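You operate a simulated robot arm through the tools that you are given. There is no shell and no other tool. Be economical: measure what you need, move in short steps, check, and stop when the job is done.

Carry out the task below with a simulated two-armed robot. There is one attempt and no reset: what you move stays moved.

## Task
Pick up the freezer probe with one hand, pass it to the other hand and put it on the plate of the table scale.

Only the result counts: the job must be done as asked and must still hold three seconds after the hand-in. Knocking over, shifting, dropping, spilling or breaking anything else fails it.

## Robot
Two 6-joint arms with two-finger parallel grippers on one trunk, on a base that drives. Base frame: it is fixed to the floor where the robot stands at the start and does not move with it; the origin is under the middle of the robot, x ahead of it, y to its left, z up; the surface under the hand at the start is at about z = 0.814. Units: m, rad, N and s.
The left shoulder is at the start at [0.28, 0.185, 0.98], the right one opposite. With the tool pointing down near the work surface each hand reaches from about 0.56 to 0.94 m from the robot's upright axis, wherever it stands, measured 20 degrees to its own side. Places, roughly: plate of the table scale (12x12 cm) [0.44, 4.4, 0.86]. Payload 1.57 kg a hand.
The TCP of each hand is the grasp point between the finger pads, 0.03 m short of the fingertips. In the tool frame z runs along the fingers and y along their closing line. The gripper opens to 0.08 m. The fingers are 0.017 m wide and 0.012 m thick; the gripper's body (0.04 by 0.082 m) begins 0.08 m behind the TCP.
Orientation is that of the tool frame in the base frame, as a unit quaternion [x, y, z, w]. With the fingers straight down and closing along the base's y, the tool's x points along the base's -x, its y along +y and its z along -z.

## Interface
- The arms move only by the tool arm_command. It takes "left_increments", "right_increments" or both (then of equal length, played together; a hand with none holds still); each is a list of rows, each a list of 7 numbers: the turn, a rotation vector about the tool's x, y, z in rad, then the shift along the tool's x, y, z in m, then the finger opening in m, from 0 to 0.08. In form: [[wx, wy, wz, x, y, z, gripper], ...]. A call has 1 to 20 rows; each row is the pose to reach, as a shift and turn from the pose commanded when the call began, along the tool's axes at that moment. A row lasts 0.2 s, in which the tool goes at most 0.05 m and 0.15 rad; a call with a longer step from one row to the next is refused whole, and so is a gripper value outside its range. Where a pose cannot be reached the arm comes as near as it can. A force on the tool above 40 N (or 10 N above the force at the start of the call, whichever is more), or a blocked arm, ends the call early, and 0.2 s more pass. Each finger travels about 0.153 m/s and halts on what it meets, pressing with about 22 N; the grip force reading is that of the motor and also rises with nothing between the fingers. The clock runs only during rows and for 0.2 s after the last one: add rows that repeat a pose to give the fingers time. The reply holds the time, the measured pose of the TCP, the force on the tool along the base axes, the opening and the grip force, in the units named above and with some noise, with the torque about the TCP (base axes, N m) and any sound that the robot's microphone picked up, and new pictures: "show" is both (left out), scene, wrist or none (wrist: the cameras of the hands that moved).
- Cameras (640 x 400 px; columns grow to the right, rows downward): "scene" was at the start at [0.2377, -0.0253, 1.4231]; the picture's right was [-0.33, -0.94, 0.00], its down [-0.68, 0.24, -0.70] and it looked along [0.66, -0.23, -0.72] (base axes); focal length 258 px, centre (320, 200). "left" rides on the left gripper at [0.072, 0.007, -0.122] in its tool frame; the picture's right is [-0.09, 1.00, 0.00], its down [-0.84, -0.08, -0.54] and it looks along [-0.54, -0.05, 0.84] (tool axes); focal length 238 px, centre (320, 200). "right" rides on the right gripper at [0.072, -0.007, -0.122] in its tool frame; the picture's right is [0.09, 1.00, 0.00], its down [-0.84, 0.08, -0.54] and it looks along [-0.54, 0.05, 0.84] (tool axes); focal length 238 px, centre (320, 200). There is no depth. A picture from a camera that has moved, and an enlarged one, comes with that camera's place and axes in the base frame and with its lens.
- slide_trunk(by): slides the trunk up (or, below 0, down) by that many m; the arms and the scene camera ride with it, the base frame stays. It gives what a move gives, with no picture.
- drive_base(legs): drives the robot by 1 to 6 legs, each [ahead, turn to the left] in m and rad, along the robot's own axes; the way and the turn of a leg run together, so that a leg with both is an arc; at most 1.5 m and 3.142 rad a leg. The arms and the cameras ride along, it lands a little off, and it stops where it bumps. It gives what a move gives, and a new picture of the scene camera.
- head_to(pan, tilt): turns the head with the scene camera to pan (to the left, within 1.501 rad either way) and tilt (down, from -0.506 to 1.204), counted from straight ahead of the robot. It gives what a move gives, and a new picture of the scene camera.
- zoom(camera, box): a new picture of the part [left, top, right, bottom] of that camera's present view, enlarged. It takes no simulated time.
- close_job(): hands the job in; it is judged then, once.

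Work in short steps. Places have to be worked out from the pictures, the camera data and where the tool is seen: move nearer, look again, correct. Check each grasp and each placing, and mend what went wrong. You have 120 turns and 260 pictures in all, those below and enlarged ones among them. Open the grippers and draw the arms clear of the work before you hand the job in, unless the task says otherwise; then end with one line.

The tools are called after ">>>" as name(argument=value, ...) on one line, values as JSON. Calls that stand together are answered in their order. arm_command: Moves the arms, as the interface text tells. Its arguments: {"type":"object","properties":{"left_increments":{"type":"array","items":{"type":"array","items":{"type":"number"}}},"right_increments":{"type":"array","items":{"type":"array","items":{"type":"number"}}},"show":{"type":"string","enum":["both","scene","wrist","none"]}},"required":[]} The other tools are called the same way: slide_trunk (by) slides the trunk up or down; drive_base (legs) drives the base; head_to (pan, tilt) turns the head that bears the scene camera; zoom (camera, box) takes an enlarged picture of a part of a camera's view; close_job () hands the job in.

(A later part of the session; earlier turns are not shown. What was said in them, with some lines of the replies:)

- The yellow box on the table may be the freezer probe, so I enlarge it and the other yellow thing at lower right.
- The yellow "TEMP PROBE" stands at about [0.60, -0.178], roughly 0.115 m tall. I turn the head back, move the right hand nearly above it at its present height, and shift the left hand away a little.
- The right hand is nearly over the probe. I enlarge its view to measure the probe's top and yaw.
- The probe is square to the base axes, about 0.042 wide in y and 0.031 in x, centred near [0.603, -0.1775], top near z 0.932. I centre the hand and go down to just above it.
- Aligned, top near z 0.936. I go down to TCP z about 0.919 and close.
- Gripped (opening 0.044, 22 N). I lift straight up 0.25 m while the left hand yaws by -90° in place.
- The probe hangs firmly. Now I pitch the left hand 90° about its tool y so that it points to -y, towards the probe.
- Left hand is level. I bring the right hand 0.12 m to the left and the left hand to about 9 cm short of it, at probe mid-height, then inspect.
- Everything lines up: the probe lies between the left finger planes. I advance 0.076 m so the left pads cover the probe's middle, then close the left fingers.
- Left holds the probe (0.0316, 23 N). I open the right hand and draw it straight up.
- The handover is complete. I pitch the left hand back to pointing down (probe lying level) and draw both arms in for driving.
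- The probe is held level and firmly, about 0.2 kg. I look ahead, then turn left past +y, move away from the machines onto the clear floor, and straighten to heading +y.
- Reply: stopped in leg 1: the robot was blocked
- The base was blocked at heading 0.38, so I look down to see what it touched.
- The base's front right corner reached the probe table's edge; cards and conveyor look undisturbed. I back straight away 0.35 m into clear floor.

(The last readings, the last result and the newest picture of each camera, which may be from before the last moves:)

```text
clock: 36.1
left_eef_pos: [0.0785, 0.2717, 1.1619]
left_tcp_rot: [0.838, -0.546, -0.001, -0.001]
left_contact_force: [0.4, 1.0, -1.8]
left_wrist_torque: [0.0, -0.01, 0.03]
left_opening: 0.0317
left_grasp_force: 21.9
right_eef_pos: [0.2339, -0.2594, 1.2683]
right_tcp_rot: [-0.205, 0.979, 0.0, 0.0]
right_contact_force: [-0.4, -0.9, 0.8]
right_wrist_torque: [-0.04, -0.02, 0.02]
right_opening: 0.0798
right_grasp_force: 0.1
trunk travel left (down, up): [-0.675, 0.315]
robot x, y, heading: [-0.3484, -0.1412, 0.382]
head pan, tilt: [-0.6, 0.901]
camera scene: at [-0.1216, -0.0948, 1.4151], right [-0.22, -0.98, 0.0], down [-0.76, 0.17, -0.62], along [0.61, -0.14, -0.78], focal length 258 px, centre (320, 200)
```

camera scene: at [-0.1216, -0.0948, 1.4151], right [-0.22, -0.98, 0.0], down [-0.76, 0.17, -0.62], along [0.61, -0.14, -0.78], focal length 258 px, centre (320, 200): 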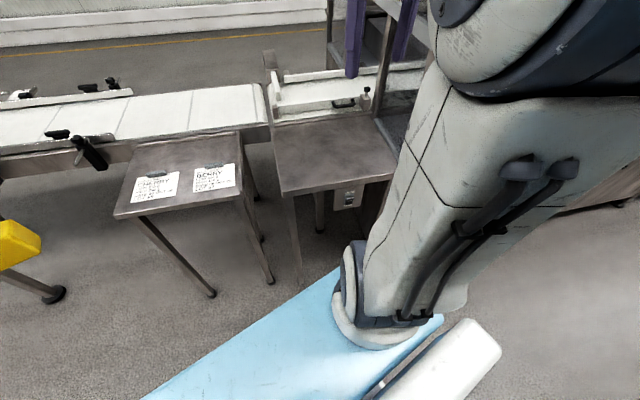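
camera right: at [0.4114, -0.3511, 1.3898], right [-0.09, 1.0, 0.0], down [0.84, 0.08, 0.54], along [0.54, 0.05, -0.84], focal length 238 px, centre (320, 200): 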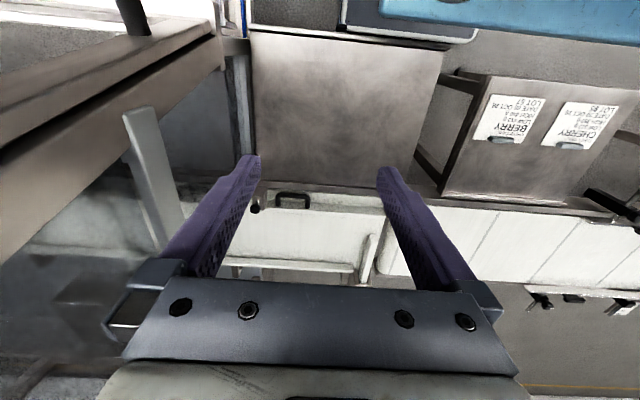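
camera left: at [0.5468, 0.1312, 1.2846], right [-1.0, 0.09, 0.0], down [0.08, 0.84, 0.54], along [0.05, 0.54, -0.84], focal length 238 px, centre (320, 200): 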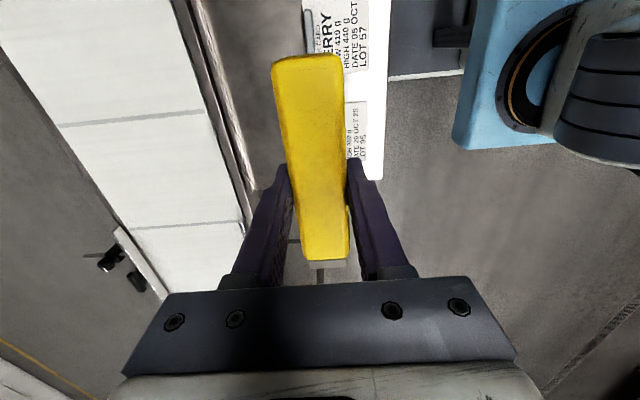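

Clear on all sides now. I turn to heading about +y and drive 1.4 m.

>>> drive_base(legs=[[0, 1.21], [1.4, 0]])

>>> head_to(pan=-0.3, tilt=0.4)

```text
clock: 46.0
left_eef_pos: [-0.5865, 1.7924, 1.1613]
left_tcp_rot: [1.0, 0.02, 0.001, 0.0]
left_contact_force: [-0.2, 0.3, -2.0]
left_wrist_torque: [0.01, 0.0, 0.0]
left_opening: 0.0319
left_grasp_force: 21.8
right_eef_pos: [-0.0362, 1.7457, 1.2677]
right_tcp_rot: [0.72, -0.694, 0.0, 0.001]
right_contact_force: [0.1, 0.1, -0.8]
right_wrist_torque: [-0.02, 0.01, -0.01]
right_opening: 0.0801
right_grasp_force: 0.1
trunk travel left (down, up): [-0.675, 0.315]
robot x, y, heading: [-0.3584, 1.2485, 1.57]
head pan, tilt: [-0.6, 0.901]
camera scene: at [-0.3169, 1.4728, 1.4151], right [0.83, -0.56, 0.0], down [-0.44, -0.65, -0.62], along [0.35, 0.51, -0.78], focal length 258 px, centre (320, 200)
```

scene: 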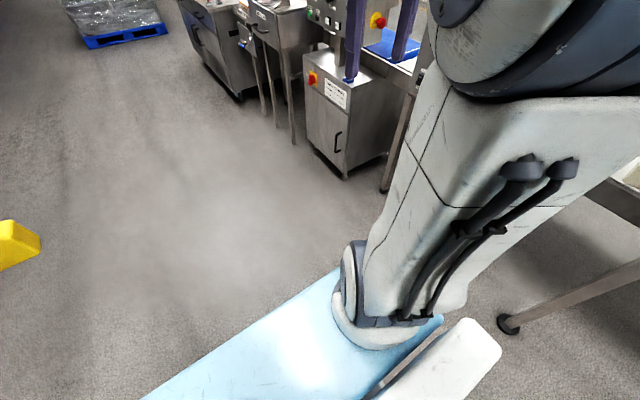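

```text
clock: 47.0
left_eef_pos: [-0.5864, 1.7917, 1.162]
left_tcp_rot: [1.0, 0.02, 0.0, 0.0]
left_contact_force: [-0.7, -0.8, -1.2]
left_wrist_torque: [-0.01, 0.01, 0.02]
left_opening: 0.0315
left_grasp_force: 21.9
right_eef_pos: [-0.0364, 1.7454, 1.2685]
right_tcp_rot: [0.721, -0.693, 0.001, 0.0]
right_contact_force: [0.3, 0.4, -0.1]
right_wrist_torque: [-0.01, 0.0, 0.02]
right_opening: 0.08
right_grasp_force: 0.1
trunk travel left (down, up): [-0.675, 0.315]
robot x, y, heading: [-0.3612, 1.2523, 1.579]
head pan, tilt: [-0.3, 0.4]
camera scene: at [-0.3323, 1.4989, 1.458], right [0.96, -0.29, 0.0], down [-0.11, -0.37, -0.92], along [0.27, 0.88, -0.39], focal length 258 px, centre (320, 200)
```

scene: 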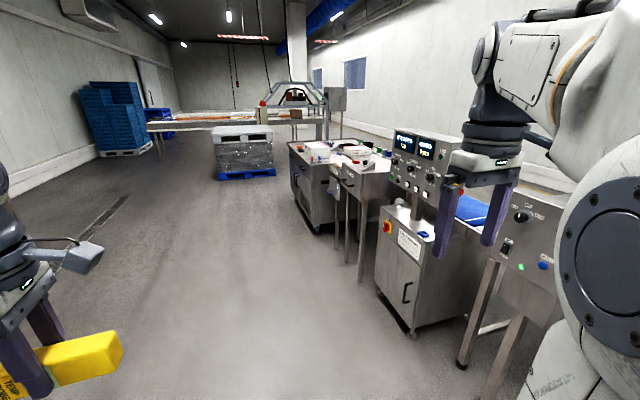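

The scale's cabinet is at about y 3.9–4.9 with front edge x≈0.35; the lane at x≈-0.4 is free. I drive 2.9 m along +y, drifting slightly away from the line.

>>> drive_base(legs=[[0, 0.03], [1.45, 0], [1.45, 0]])

>>> head_to(pan=-1.2, tilt=0.6)

```text
clock: 61.4
left_eef_pos: [-0.717, 4.6897, 1.1625]
left_tcp_rot: [0.999, 0.038, 0.0, 0.0]
left_contact_force: [0.1, -1.4, -1.4]
left_wrist_torque: [0.0, 0.0, 0.0]
left_opening: 0.0318
left_grasp_force: 21.8
right_eef_pos: [-0.1658, 4.6631, 1.268]
right_tcp_rot: [0.733, -0.68, 0.0, 0.0]
right_contact_force: [-0.2, 0.1, -0.5]
right_wrist_torque: [0.01, -0.02, -0.01]
right_opening: 0.0802
right_grasp_force: 0.0
trunk travel left (down, up): [-0.675, 0.315]
robot x, y, heading: [-0.471, 4.1542, 1.613]
head pan, tilt: [-0.3, 0.4]
camera scene: at [-0.4524, 4.4068, 1.4581], right [0.97, -0.25, 0.0], down [-0.1, -0.38, -0.92], along [0.23, 0.89, -0.39], focal length 258 px, centre (320, 200)
```

scene: 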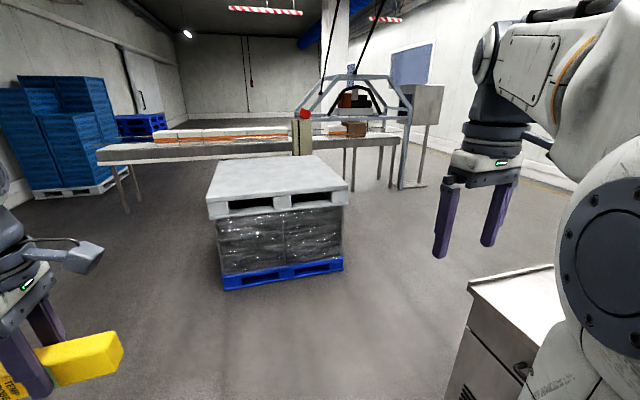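

```text
clock: 62.6
left_eef_pos: [-0.7175, 4.6913, 1.1622]
left_tcp_rot: [0.999, 0.039, -0.001, -0.001]
left_contact_force: [0.8, 0.1, -1.6]
left_wrist_torque: [0.0, 0.03, -0.03]
left_opening: 0.0316
left_grasp_force: 21.9
right_eef_pos: [-0.1657, 4.6646, 1.2689]
right_tcp_rot: [0.734, -0.68, 0.0, 0.001]
right_contact_force: [-0.8, 0.3, -0.7]
right_wrist_torque: [0.04, 0.01, 0.01]
right_opening: 0.08
right_grasp_force: 0.0
trunk travel left (down, up): [-0.675, 0.315]
robot x, y, heading: [-0.4693, 4.157, 1.613]
head pan, tilt: [-1.201, 0.6]
camera scene: at [-0.395, 4.3529, 1.4399], right [0.4, -0.92, 0.0], down [-0.52, -0.23, -0.83], along [0.76, 0.33, -0.56], focal length 258 px, centre (320, 200)
```

scene: 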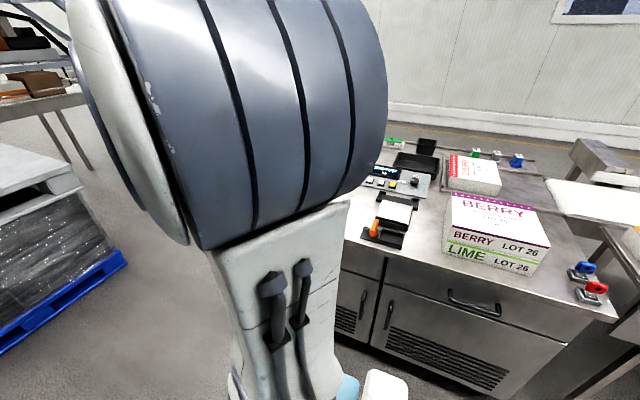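

The scale and product boxes stand on the cabinet to the right. I turn right to face it from this distance and look.

>>> drive_base(legs=[[0, -1.613]])

>>> head_to(pan=0.1, tilt=0.6)

```text
clock: 66.9
left_eef_pos: [0.0768, 4.3753, 1.1628]
left_tcp_rot: [0.716, -0.698, 0.0, 0.0]
left_contact_force: [0.1, 0.3, -2.1]
left_wrist_torque: [-0.02, -0.03, 0.02]
left_opening: 0.0319
left_grasp_force: 22.3
right_eef_pos: [0.0216, 3.8247, 1.2685]
right_tcp_rot: [-0.012, 1.0, -0.001, 0.0]
right_contact_force: [-0.3, -0.6, -0.6]
right_wrist_torque: [0.02, 0.01, -0.02]
right_opening: 0.0801
right_grasp_force: 0.2
trunk travel left (down, up): [-0.675, 0.315]
robot x, y, heading: [-0.4707, 4.1554, -0.008]
head pan, tilt: [-1.201, 0.6]
camera scene: at [-0.2774, 4.0734, 1.4399], right [-0.94, -0.35, 0.0], down [-0.2, 0.53, -0.83], along [0.29, -0.77, -0.56], focal length 258 px, centre (320, 200)
```

scene: 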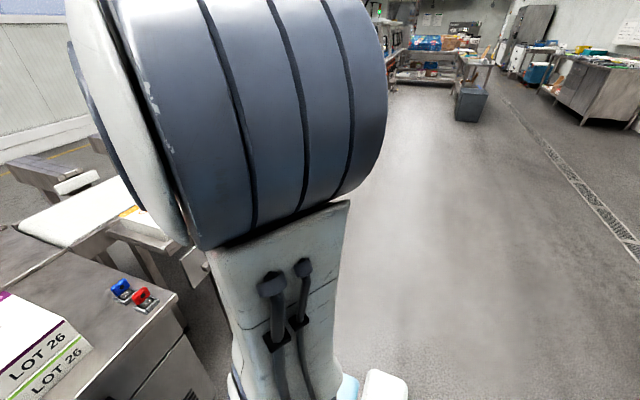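

```text
clock: 68.4
left_eef_pos: [0.0773, 4.3747, 1.1617]
left_tcp_rot: [0.716, -0.698, 0.0, 0.0]
left_contact_force: [0.4, 0.1, -1.4]
left_wrist_torque: [0.0, 0.0, 0.0]
left_opening: 0.0317
left_grasp_force: 21.7
right_eef_pos: [0.021, 3.8261, 1.2674]
right_tcp_rot: [-0.012, 1.0, 0.0, 0.0]
right_contact_force: [-0.5, 0.3, 0.3]
right_wrist_torque: [-0.04, 0.02, 0.01]
right_opening: 0.0802
right_grasp_force: 0.0
trunk travel left (down, up): [-0.675, 0.315]
robot x, y, heading: [-0.472, 4.156, -0.005]
head pan, tilt: [0.099, 0.6]
camera scene: at [-0.2207, 4.164, 1.4399], right [0.09, -1.0, 0.0], down [-0.56, -0.05, -0.83], along [0.82, 0.07, -0.56], focal length 258 px, centre (320, 200)
```

scene: 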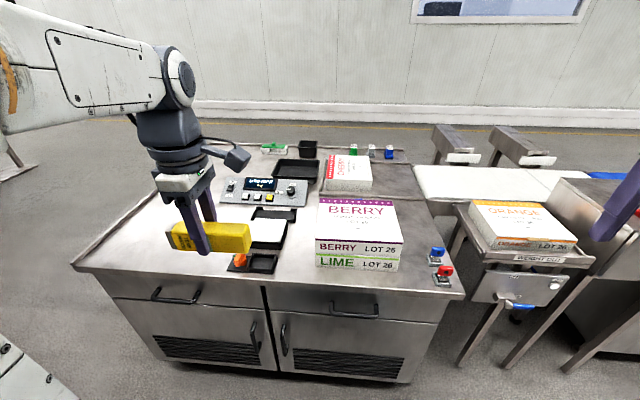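

The scale's white plate is partly hidden behind the probe; I enlarge that area.

>>> zoom(camera="scene", box=[200, 130, 340, 280])

>>> zoom(camera="left", box=[0, 0, 640, 400])

```text
2.67 times, centred on (270, 205) of scene
camera zoom: at [-0.2207, 4.164, 1.4399], right [0.09, -1.0, 0.0], down [-0.56, -0.05, -0.83], along [0.82, 0.07, -0.56], focal length 687 px, centre (453, 187)
```

zoom: 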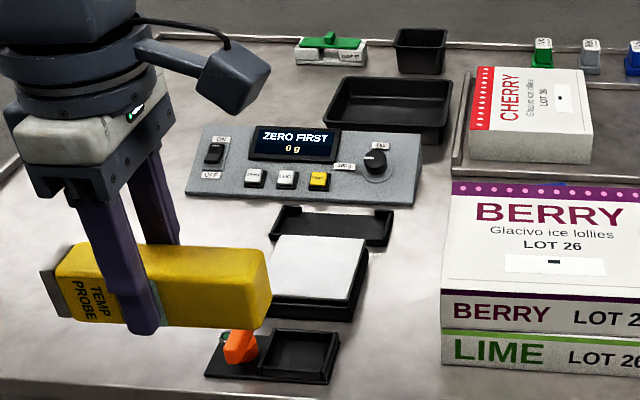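

```text
1.00 times, centred on (320, 200) of left (not enlarged: the box is as wide or as high as the picture)
camera zoom: at [0.072, 4.3024, 1.2845], right [-1.0, 0.07, 0.0], down [0.06, 0.84, 0.54], along [0.04, 0.54, -0.84], focal length 238 px, centre (320, 200)
```

zoom: 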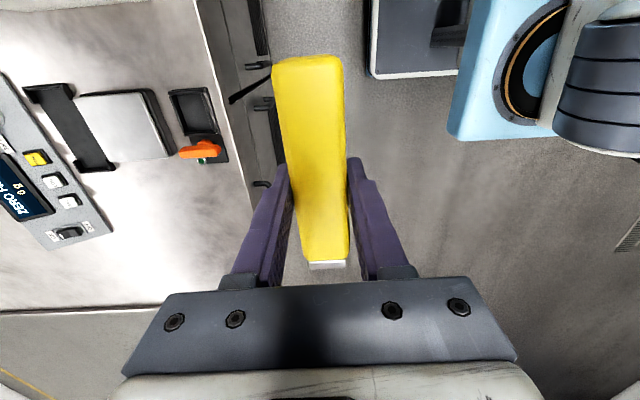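

The plate measures at about [0.433, 4.398], matching the given place. I drive ahead 0.22 m so the left hand reaches it comfortably.

>>> drive_base(legs=[[0.22, 0]])

>>> head_to(pan=0.3, tilt=0.8)

>>> zoom(camera="left", box=[0, 0, 640, 400])

```text
clock: 70.1
left_eef_pos: [0.2965, 4.3757, 1.1619]
left_tcp_rot: [0.717, -0.697, 0.0, 0.0]
left_contact_force: [-0.1, -0.5, -1.6]
left_wrist_torque: [-0.01, -0.03, -0.02]
left_opening: 0.032
left_grasp_force: 21.8
right_eef_pos: [0.2439, 3.826, 1.2691]
right_tcp_rot: [-0.013, 1.0, 0.001, 0.0]
right_contact_force: [0.1, -0.2, -0.5]
right_wrist_torque: [0.0, -0.06, -0.03]
right_opening: 0.08
right_grasp_force: 0.1
trunk travel left (down, up): [-0.675, 0.315]
robot x, y, heading: [-0.2491, 4.1551, -0.008]
head pan, tilt: [0.099, 0.6]
camera scene: at [-0.0003, 4.1638, 1.4399], right [0.1, -1.0, 0.0], down [-0.56, -0.05, -0.83], along [0.82, 0.08, -0.56], focal length 258 px, centre (320, 200)
```

scene: 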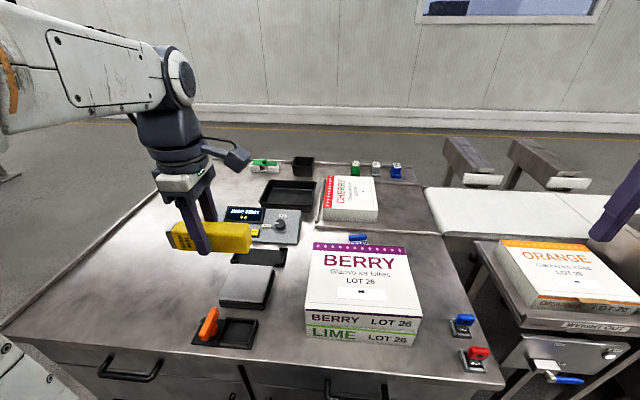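

```text
clock: 70.8
left_eef_pos: [0.2971, 4.3757, 1.1624]
left_tcp_rot: [0.717, -0.697, 0.001, 0.0]
left_contact_force: [-0.6, -0.1, -1.4]
left_wrist_torque: [0.01, 0.02, 0.0]
left_opening: 0.0313
left_grasp_force: 21.9
right_eef_pos: [0.2434, 3.826, 1.2686]
right_tcp_rot: [-0.014, 1.0, 0.0, 0.0]
right_contact_force: [-0.4, -0.4, 0.1]
right_wrist_torque: [-0.05, -0.03, -0.01]
right_opening: 0.08
right_grasp_force: 0.1
trunk travel left (down, up): [-0.675, 0.315]
robot x, y, heading: [-0.248, 4.1564, -0.004]
head pan, tilt: [0.3, 0.799]
camera scene: at [-0.0107, 4.1789, 1.423], right [0.29, -0.96, 0.0], down [-0.69, -0.21, -0.7], along [0.67, 0.2, -0.72], focal length 258 px, centre (320, 200)
```

scene: 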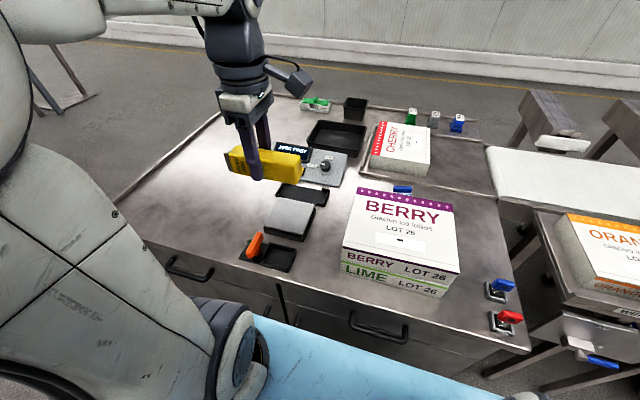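

```text
1.00 times, centred on (320, 200) of left (not enlarged: the box is as wide or as high as the picture)
camera zoom: at [0.2922, 4.3035, 1.2844], right [-1.0, 0.06, 0.0], down [0.05, 0.84, 0.54], along [0.03, 0.54, -0.84], focal length 238 px, centre (320, 200)
```

zoom: 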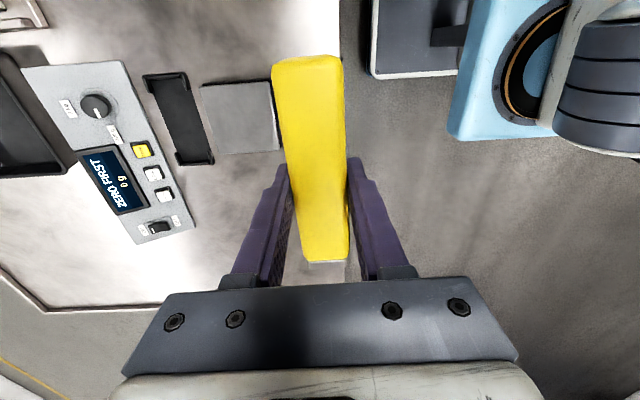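

The plate is now unobstructed in the scene view; I enlarge it for an accurate fix.

>>> zoom(camera="scene", box=[220, 130, 360, 280])

```text
2.67 times, centred on (290, 205) of scene
camera zoom: at [-0.0107, 4.1789, 1.423], right [0.29, -0.96, 0.0], down [-0.69, -0.21, -0.7], along [0.67, 0.2, -0.72], focal length 687 px, centre (400, 187)
```

zoom: 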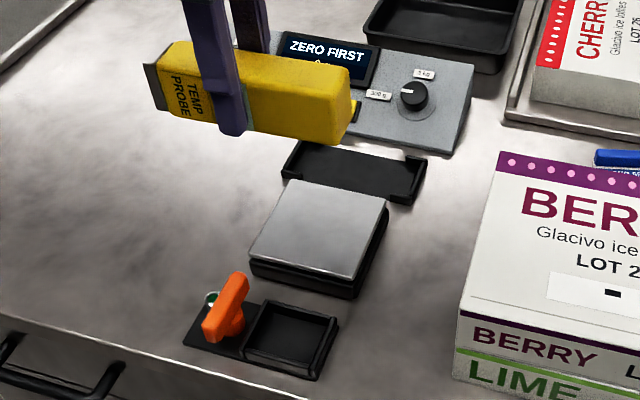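

Plate centre [0.432, 4.402]; the probe's centre sits about 6 mm to -y of the TCP. I move the left hand over it, square the yaw, and lower to z≈0.95.

>>> arm_command(left_increments=[[0, 0, 0.028, -0.007, -0.034, 0, 0.022], [0, 0, 0.028, -0.014, -0.068, 0, 0.022], [0, 0, 0.028, -0.021, -0.102, 0, 0.022], [0, 0, 0.028, -0.028, -0.1358, 0, 0.022], [0, 0, 0.028, -0.028, -0.1358, 0.04, 0.022], [0, 0, 0.028, -0.028, -0.1358, 0.08, 0.022], [0, 0, 0.028, -0.028, -0.1358, 0.12, 0.022], [0, 0, 0.028, -0.028, -0.1358, 0.16, 0.022], [0, 0, 0.028, -0.028, -0.1358, 0.2, 0.022], [0, 0, 0.028, -0.028, -0.1358, 0.21, 0.022]])

>>> zoom(camera="scene", box=[220, 130, 360, 280])

```text
clock: 73.0
left_eef_pos: [0.4315, 4.4073, 0.9535]
left_tcp_rot: [0.707, -0.707, -0.001, 0.0]
left_contact_force: [-0.4, 0.0, -2.2]
left_wrist_torque: [0.02, 0.0, 0.02]
left_opening: 0.032
left_grasp_force: 22.2
right_eef_pos: [0.2439, 3.8263, 1.268]
right_tcp_rot: [-0.014, 1.0, 0.0, 0.0]
right_contact_force: [-0.3, 0.2, -0.9]
right_wrist_torque: [0.0, -0.01, 0.0]
right_opening: 0.0802
right_grasp_force: 0.2
trunk travel left (down, up): [-0.675, 0.315]
robot x, y, heading: [-0.2506, 4.1554, -0.007]
head pan, tilt: [0.3, 0.799]
camera scene: at [-0.0107, 4.179, 1.423], right [0.29, -0.96, 0.0], down [-0.69, -0.21, -0.7], along [0.67, 0.2, -0.72], focal length 258 px, centre (320, 200)
camera left: at [0.4245, 4.3354, 1.075], right [-1.0, 0.09, 0.0], down [0.08, 0.84, 0.54], along [0.05, 0.54, -0.84], focal length 238 px, centre (320, 200)
```

scene: 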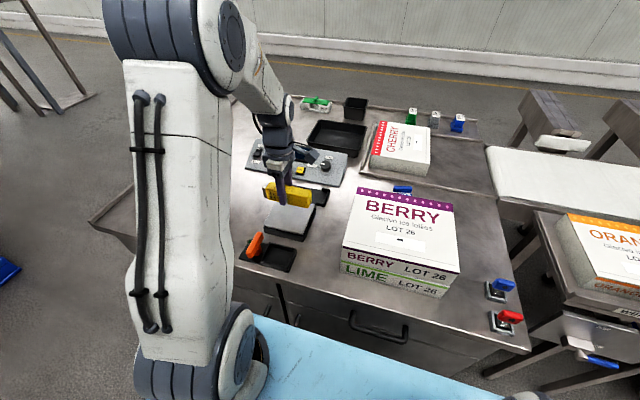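
left: 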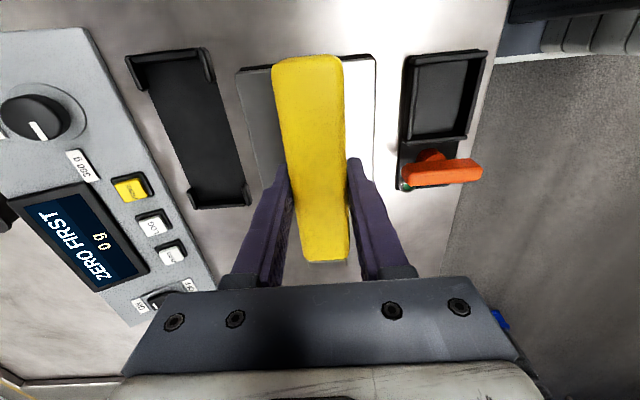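

```text
2.67 times, centred on (290, 205) of scene
camera zoom: at [-0.0107, 4.179, 1.423], right [0.29, -0.96, 0.0], down [-0.69, -0.21, -0.7], along [0.67, 0.2, -0.72], focal length 687 px, centre (400, 187)
```

zoom: 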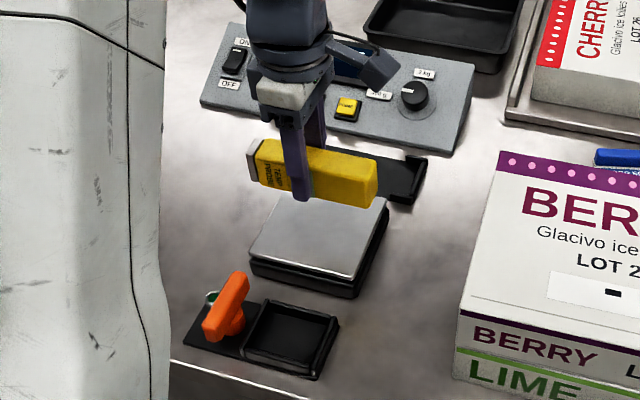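

Well aligned; I correct by 4 mm in x and 3 mm in y and lower to z≈0.90, just above expected contact.

>>> arm_command(left_increments=[[0, 0, 0, -0.003, -0.004, 0.02, 0.022], [0, 0, 0, -0.003, -0.004, 0.04, 0.022], [0, 0, 0, -0.003, -0.004, 0.05, 0.022], [0, 0, 0, -0.003, -0.004, 0.054, 0.022]], show="wrist")

>>> zoom(camera="scene", box=[240, 150, 340, 250])

```text
clock: 74.0
left_eef_pos: [0.4349, 4.4116, 0.8986]
left_tcp_rot: [0.708, -0.706, 0.0, 0.0]
left_contact_force: [0.1, -0.9, -2.0]
left_wrist_torque: [0.01, -0.05, -0.02]
left_opening: 0.0318
left_grasp_force: 22.0
right_eef_pos: [0.2445, 3.8265, 1.2678]
right_tcp_rot: [-0.014, 1.0, 0.0, 0.0]
right_contact_force: [-0.2, 1.0, 0.0]
right_wrist_torque: [0.02, 0.0, -0.02]
right_opening: 0.08
right_grasp_force: 0.0
trunk travel left (down, up): [-0.675, 0.315]
robot x, y, heading: [-0.2525, 4.1536, -0.002]
head pan, tilt: [0.3, 0.799]
camera left: at [0.4289, 4.3387, 1.0205], right [-1.0, 0.09, 0.0], down [0.08, 0.84, 0.54], along [0.05, 0.54, -0.84], focal length 238 px, centre (320, 200)
```

left: 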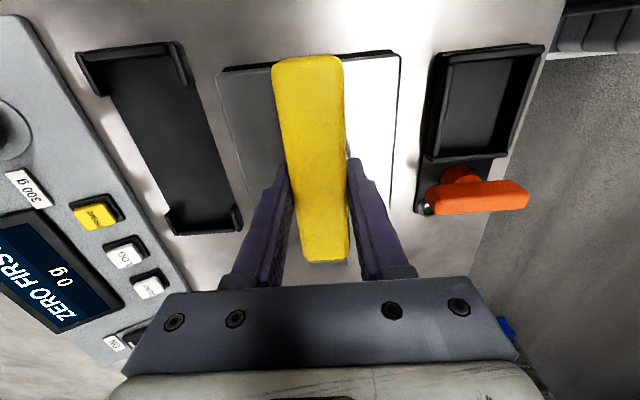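

```text
4.00 times, centred on (290, 200) of scene
camera zoom: at [-0.0107, 4.179, 1.423], right [0.29, -0.96, 0.0], down [-0.69, -0.21, -0.7], along [0.67, 0.2, -0.72], focal length 1031 px, centre (440, 200)
```

zoom: 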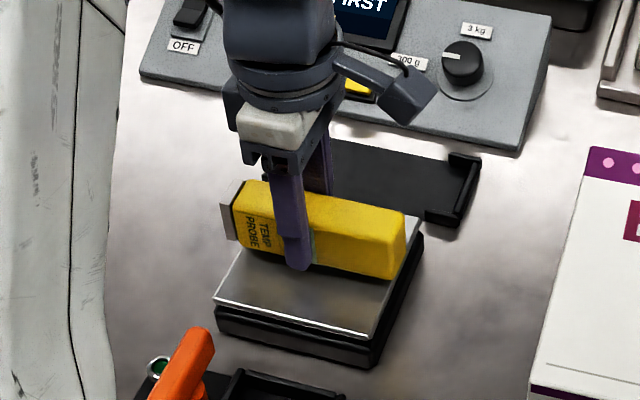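

Close to the plate now. I lower another 5 mm in small steps and read the force.

>>> arm_command(left_increments=[[0, 0, 0, 0.002, 0, 0.0015, 0.022], [0, 0, 0, 0.002, 0, 0.003, 0.022], [0, 0, 0, 0.002, 0, 0.0045, 0.022]], show="none")

```text
clock: 74.8
left_eef_pos: [0.435, 4.4094, 0.8935]
left_tcp_rot: [0.708, -0.706, 0.0, 0.0]
left_contact_force: [0.4, -0.4, -1.2]
left_wrist_torque: [0.0, 0.0, -0.02]
left_opening: 0.0316
left_grasp_force: 21.8
right_eef_pos: [0.2442, 3.8248, 1.2683]
right_tcp_rot: [-0.014, 1.0, 0.0, 0.001]
right_contact_force: [-0.1, -0.3, -0.8]
right_wrist_torque: [0.02, -0.01, -0.01]
right_opening: 0.0801
right_grasp_force: 0.1
trunk travel left (down, up): [-0.675, 0.315]
robot x, y, heading: [-0.2489, 4.1567, -0.002]
head pan, tilt: [0.3, 0.799]
```

No contact yet; a few more millimetres.

>>> arm_command(left_increments=[[0, 0, 0, 0, 0, 0.001, 0.022], [0, 0, 0, 0, 0, 0.002, 0.022], [0, 0, 0, 0, 0, 0.003, 0.022]], show="none")

>>> zoom(camera="scene", box=[240, 150, 340, 250])

```text
clock: 75.6
left_eef_pos: [0.435, 4.4093, 0.8914]
left_tcp_rot: [0.708, -0.707, 0.0, 0.0]
left_contact_force: [0.2, -0.3, -2.3]
left_wrist_torque: [0.05, 0.01, 0.01]
left_opening: 0.0316
left_grasp_force: 22.0
right_eef_pos: [0.2432, 3.8278, 1.2686]
right_tcp_rot: [-0.014, 1.0, 0.0, -0.001]
right_contact_force: [0.7, 0.7, -0.4]
right_wrist_torque: [-0.02, 0.0, 0.03]
right_opening: 0.0798
right_grasp_force: 0.0
trunk travel left (down, up): [-0.675, 0.315]
robot x, y, heading: [-0.2526, 4.1537, -0.0]
head pan, tilt: [0.3, 0.799]
```

```text
4.00 times, centred on (290, 200) of scene
camera zoom: at [-0.0107, 4.179, 1.423], right [0.29, -0.96, 0.0], down [-0.69, -0.21, -0.7], along [0.67, 0.2, -0.72], focal length 1031 px, centre (440, 200)
```

zoom: 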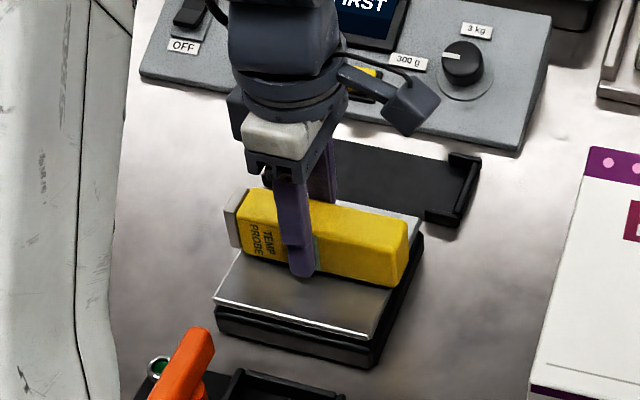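

Still free. I continue another 4 mm in 1 mm steps.

>>> arm_command(left_increments=[[0, 0, 0, 0, 0, 0.001, 0.022], [0, 0, 0, 0, 0, 0.002, 0.022], [0, 0, 0, 0, 0, 0.003, 0.022], [0, 0, 0, 0, 0, 0.0035, 0.022]], show="none")

>>> zoom(camera="scene", box=[260, 170, 310, 220])

```text
clock: 76.6
left_eef_pos: [0.4344, 4.4092, 0.8883]
left_tcp_rot: [0.708, -0.706, 0.0, 0.0]
left_contact_force: [0.2, 0.2, -1.5]
left_wrist_torque: [0.02, 0.03, 0.0]
left_opening: 0.0318
left_grasp_force: 21.6
right_eef_pos: [0.2433, 3.8249, 1.2677]
right_tcp_rot: [-0.015, 1.0, 0.0, 0.0]
right_contact_force: [0.1, 0.3, 0.6]
right_wrist_torque: [0.02, 0.0, -0.01]
right_opening: 0.0801
right_grasp_force: 0.1
trunk travel left (down, up): [-0.675, 0.315]
robot x, y, heading: [-0.2473, 4.1523, -0.004]
head pan, tilt: [0.3, 0.799]
```

```text
8.00 times, centred on (285, 195) of scene
camera zoom: at [-0.0107, 4.179, 1.423], right [0.29, -0.96, 0.0], down [-0.69, -0.21, -0.7], along [0.67, 0.2, -0.72], focal length 2061 px, centre (600, 240)
```

zoom: 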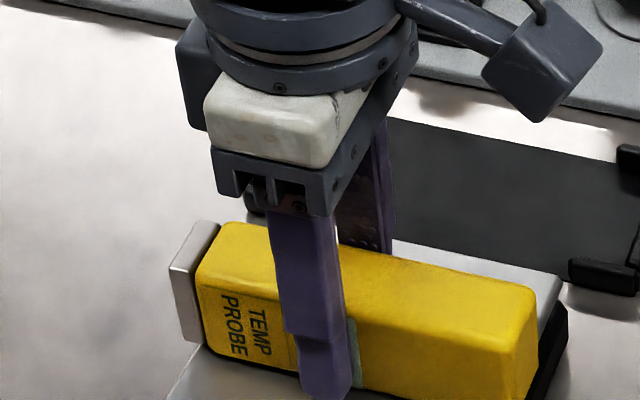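

Not touching yet. Lying along y, the probe's ends would just overhang the 12 cm plate, so I lift 12 mm and turn 45° so that it lies along the diagonal, fully inside.

>>> arm_command(left_increments=[[0, 0, 0, 0, -0.002, -0.012, 0.022], [0, 0, 0.13, 0, -0.004, -0.012, 0.022], [0, 0, 0.26, 0, -0.006, -0.012, 0.022], [0, 0, 0.39, 0, -0.006, -0.012, 0.022], [0, 0, 0.52, 0, -0.006, -0.012, 0.022], [0, 0, 0.65, 0, -0.006, -0.012, 0.022], [0, 0, 0.785, 0, -0.006, -0.012, 0.022], [0, 0, 0.785, 0, -0.006, -0.006, 0.022], [0, 0, 0.785, 0, -0.006, 0, 0.022]])

>>> zoom(camera="scene", box=[240, 150, 340, 250])

```text
clock: 78.6
left_eef_pos: [0.4407, 4.4089, 0.8864]
left_tcp_rot: [-0.383, 0.924, 0.0, 0.0]
left_contact_force: [0.1, -0.4, -0.5]
left_wrist_torque: [0.01, -0.03, 0.0]
left_opening: 0.0317
left_grasp_force: 21.6
right_eef_pos: [0.2433, 3.8262, 1.2685]
right_tcp_rot: [-0.014, 1.0, 0.0, -0.001]
right_contact_force: [-0.2, -0.3, 0.5]
right_wrist_torque: [0.01, 0.01, -0.01]
right_opening: 0.0802
right_grasp_force: 0.0
trunk travel left (down, up): [-0.675, 0.315]
robot x, y, heading: [-0.2525, 4.1544, -0.004]
head pan, tilt: [0.3, 0.799]
camera scene: at [-0.0108, 4.179, 1.423], right [0.29, -0.96, 0.0], down [-0.69, -0.21, -0.7], along [0.67, 0.2, -0.72], focal length 258 px, centre (320, 200)
camera left: at [0.3861, 4.3622, 1.0094], right [-0.64, 0.77, 0.0], down [0.65, 0.54, 0.54], along [0.42, 0.35, -0.84], focal length 238 px, centre (320, 200)
```

scene: 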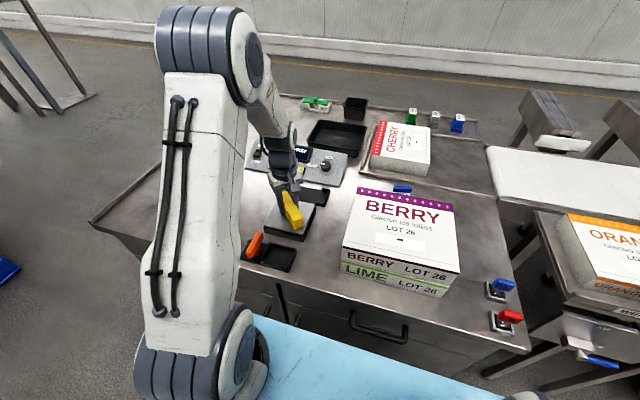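
left: 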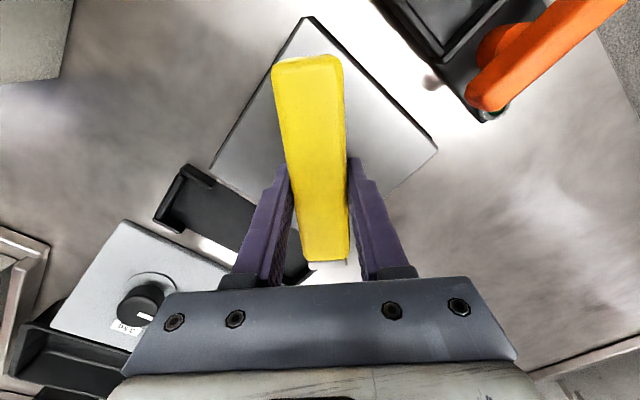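

```text
4.00 times, centred on (290, 200) of scene
camera zoom: at [-0.0108, 4.179, 1.423], right [0.29, -0.96, 0.0], down [-0.69, -0.21, -0.7], along [0.67, 0.2, -0.72], focal length 1031 px, centre (440, 200)
```

zoom: 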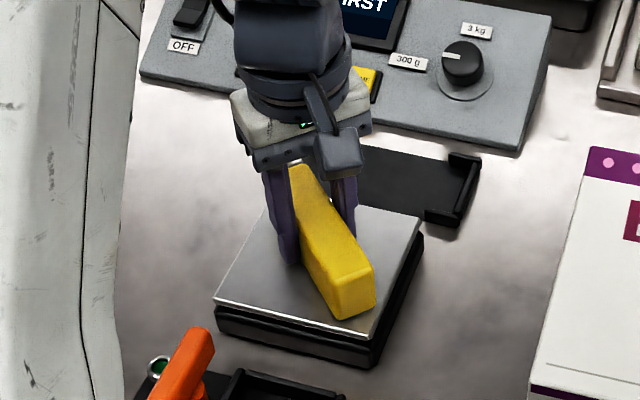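

Now the probe lies along the diagonal inside the plate, and the weight reading is starting to fall. I lower 1 mm at a time.

>>> arm_command(left_increments=[[0, 0, 0, -0.002, 0, 0, 0.022], [0, 0, 0, -0.002, 0, 0.001, 0.022], [0, 0, 0, -0.002, 0, 0.002, 0.022], [0, 0, 0, -0.002, 0, 0.002, 0.022]], show="none")

>>> zoom(camera="scene", box=[270, 180, 320, 230])

```text
clock: 79.6
left_eef_pos: [0.4428, 4.4098, 0.8878]
left_tcp_rot: [-0.384, 0.923, 0.0, 0.001]
left_contact_force: [-2.6, -0.8, 17.1]
left_wrist_torque: [0.06, 0.14, 0.02]
left_opening: 0.0319
left_grasp_force: 22.3
right_eef_pos: [0.2435, 3.8263, 1.2695]
right_tcp_rot: [-0.014, 1.0, 0.0, -0.001]
right_contact_force: [-0.6, 1.0, 1.6]
right_wrist_torque: [0.01, -0.03, 0.03]
right_opening: 0.0797
right_grasp_force: 0.1
trunk travel left (down, up): [-0.675, 0.315]
robot x, y, heading: [-0.2505, 4.1563, -0.005]
head pan, tilt: [0.3, 0.799]
```

```text
8.00 times, centred on (295, 205) of scene
camera zoom: at [-0.0115, 4.1787, 1.4233], right [0.29, -0.96, 0.0], down [-0.69, -0.21, -0.7], along [0.67, 0.2, -0.72], focal length 2061 px, centre (520, 160)
```

zoom: 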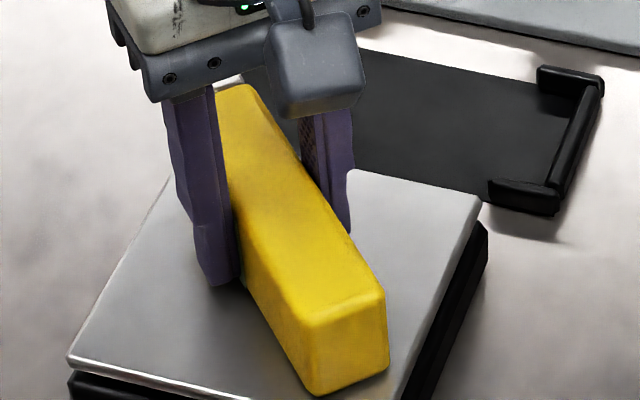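

Contact, pressing 17 N. I back off about 1.5 mm, open the fingers, and draw straight up.

>>> arm_command(left_increments=[[0, 0, 0, 0, 0, -0.0015, 0.022], [0, 0, 0, 0, 0, -0.0015, 0.022], [0, 0, 0, 0, 0, -0.0015, 0.036], [0, 0, 0, 0, 0, -0.0015, 0.055], [0, 0, 0, 0, 0, -0.0015, 0.06], [0, 0, 0, 0, 0, -0.02, 0.06], [0, 0, 0, 0, 0, -0.05, 0.06], [0, 0, 0, 0, 0, -0.09, 0.06], [0, 0, 0, 0, 0, -0.13, 0.06]])

>>> zoom(camera="scene", box=[240, 140, 340, 240])

```text
clock: 81.6
left_eef_pos: [0.4425, 4.4104, 1.015]
left_tcp_rot: [-0.383, 0.924, -0.001, -0.001]
left_contact_force: [-0.9, -0.1, -1.0]
left_wrist_torque: [0.01, 0.0, -0.02]
left_opening: 0.0601
left_grasp_force: 0.1
right_eef_pos: [0.2429, 3.8276, 1.268]
right_tcp_rot: [-0.013, 1.0, -0.001, 0.001]
right_contact_force: [0.2, 0.3, 0.1]
right_wrist_torque: [-0.01, 0.0, 0.01]
right_opening: 0.08
right_grasp_force: 0.0
trunk travel left (down, up): [-0.675, 0.315]
robot x, y, heading: [-0.2507, 4.1521, -0.006]
head pan, tilt: [0.3, 0.799]
camera scene: at [-0.0106, 4.179, 1.4229], right [0.29, -0.96, 0.0], down [-0.69, -0.21, -0.7], along [0.67, 0.2, -0.72], focal length 258 px, centre (320, 200)
camera left: at [0.3877, 4.3641, 1.1373], right [-0.64, 0.77, 0.0], down [0.65, 0.54, 0.54], along [0.42, 0.35, -0.84], focal length 238 px, centre (320, 200)
```

scene: 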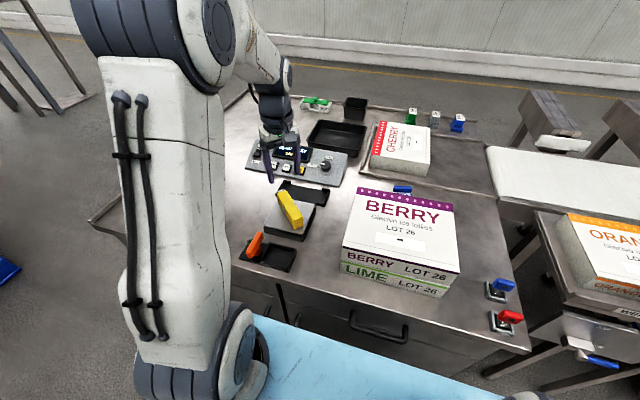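
left: 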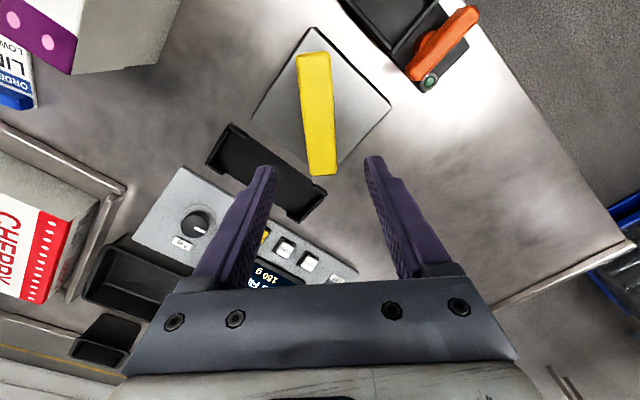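

```text
4.00 times, centred on (290, 190) of scene
camera zoom: at [-0.0106, 4.179, 1.4229], right [0.29, -0.96, 0.0], down [-0.69, -0.21, -0.7], along [0.67, 0.2, -0.72], focal length 1031 px, centre (440, 240)
```

zoom: 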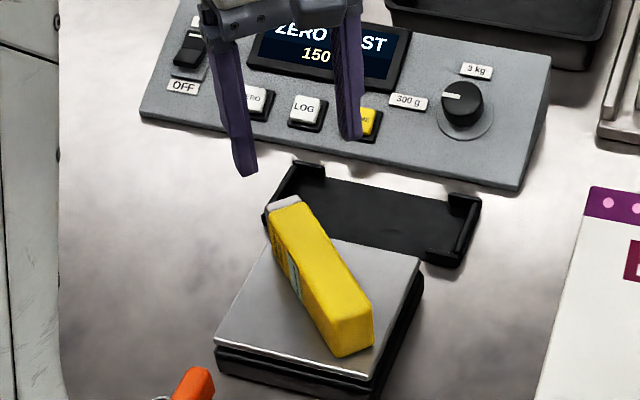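

The scale reads 150 g and the probe rests on the plate's diagonal, hand free. I raise the left arm and draw it clear, then check once more.

>>> arm_command(left_increments=[[0, 0, 0, 0, 0, -0.04, 0.08], [0, 0, 0, 0, 0, -0.08, 0.08], [0, 0, 0, 0, 0, -0.12, 0.08], [0, 0, 0, 0, 0, -0.16, 0.08], [0, 0, 0, 0, 0.04, -0.18, 0.08], [0, 0, 0, 0.02, 0.08, -0.18, 0.08], [0, 0, 0, 0.04, 0.12, -0.18, 0.08], [0, 0, 0, 0.04, 0.15, -0.18, 0.08]])

>>> zoom(camera="scene", box=[240, 140, 340, 240])

```text
clock: 83.4
left_eef_pos: [0.3087, 4.4877, 1.1964]
left_tcp_rot: [-0.383, 0.924, 0.0, 0.0]
left_contact_force: [0.6, -0.5, -0.6]
left_wrist_torque: [0.01, 0.02, 0.01]
left_opening: 0.08
left_grasp_force: 0.0
right_eef_pos: [0.2433, 3.8269, 1.2679]
right_tcp_rot: [-0.015, 1.0, 0.0, -0.001]
right_contact_force: [0.2, 0.0, 0.1]
right_wrist_torque: [0.01, 0.0, 0.0]
right_opening: 0.0799
right_grasp_force: 0.1
trunk travel left (down, up): [-0.675, 0.315]
robot x, y, heading: [-0.2533, 4.1529, 0.0]
head pan, tilt: [0.3, 0.799]
camera scene: at [-0.0108, 4.1788, 1.423], right [0.29, -0.96, 0.0], down [-0.69, -0.21, -0.7], along [0.67, 0.2, -0.72], focal length 258 px, centre (320, 200)
camera left: at [0.2534, 4.4405, 1.318], right [-0.64, 0.77, 0.0], down [0.65, 0.54, 0.54], along [0.42, 0.35, -0.84], focal length 238 px, centre (320, 200)
```

scene: 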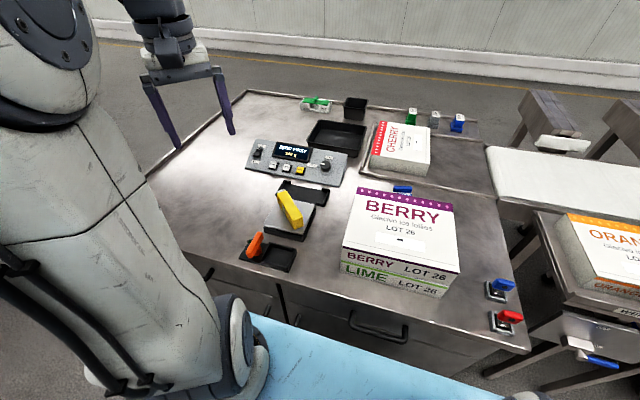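
left: 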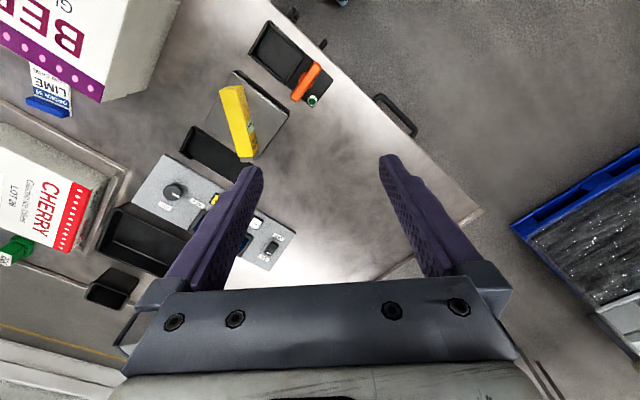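

```text
4.00 times, centred on (290, 190) of scene
camera zoom: at [-0.0108, 4.1788, 1.423], right [0.29, -0.96, 0.0], down [-0.69, -0.21, -0.7], along [0.67, 0.2, -0.72], focal length 1031 px, centre (440, 240)
```

zoom: 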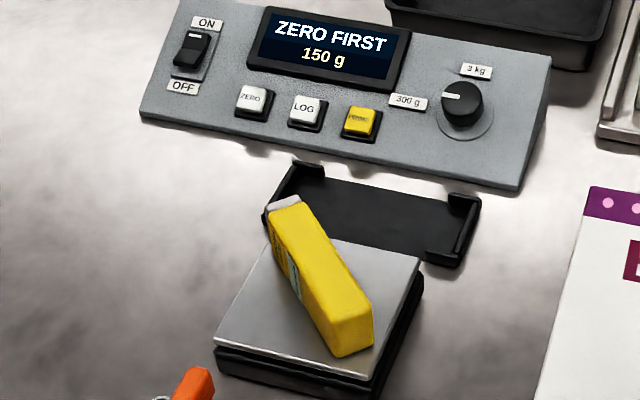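

The probe rests steadily on the plate, its full 150 g showing, with nothing else disturbed and both arms clear. I hand the job in.

>>> close_job()

```text
The job is handed in.
```

The freezer probe was picked up with the right hand, passed to the left and laid on the scale's plate, where the display reads 150 g; on the way the base bumped the probe table once, but nothing looked moved.
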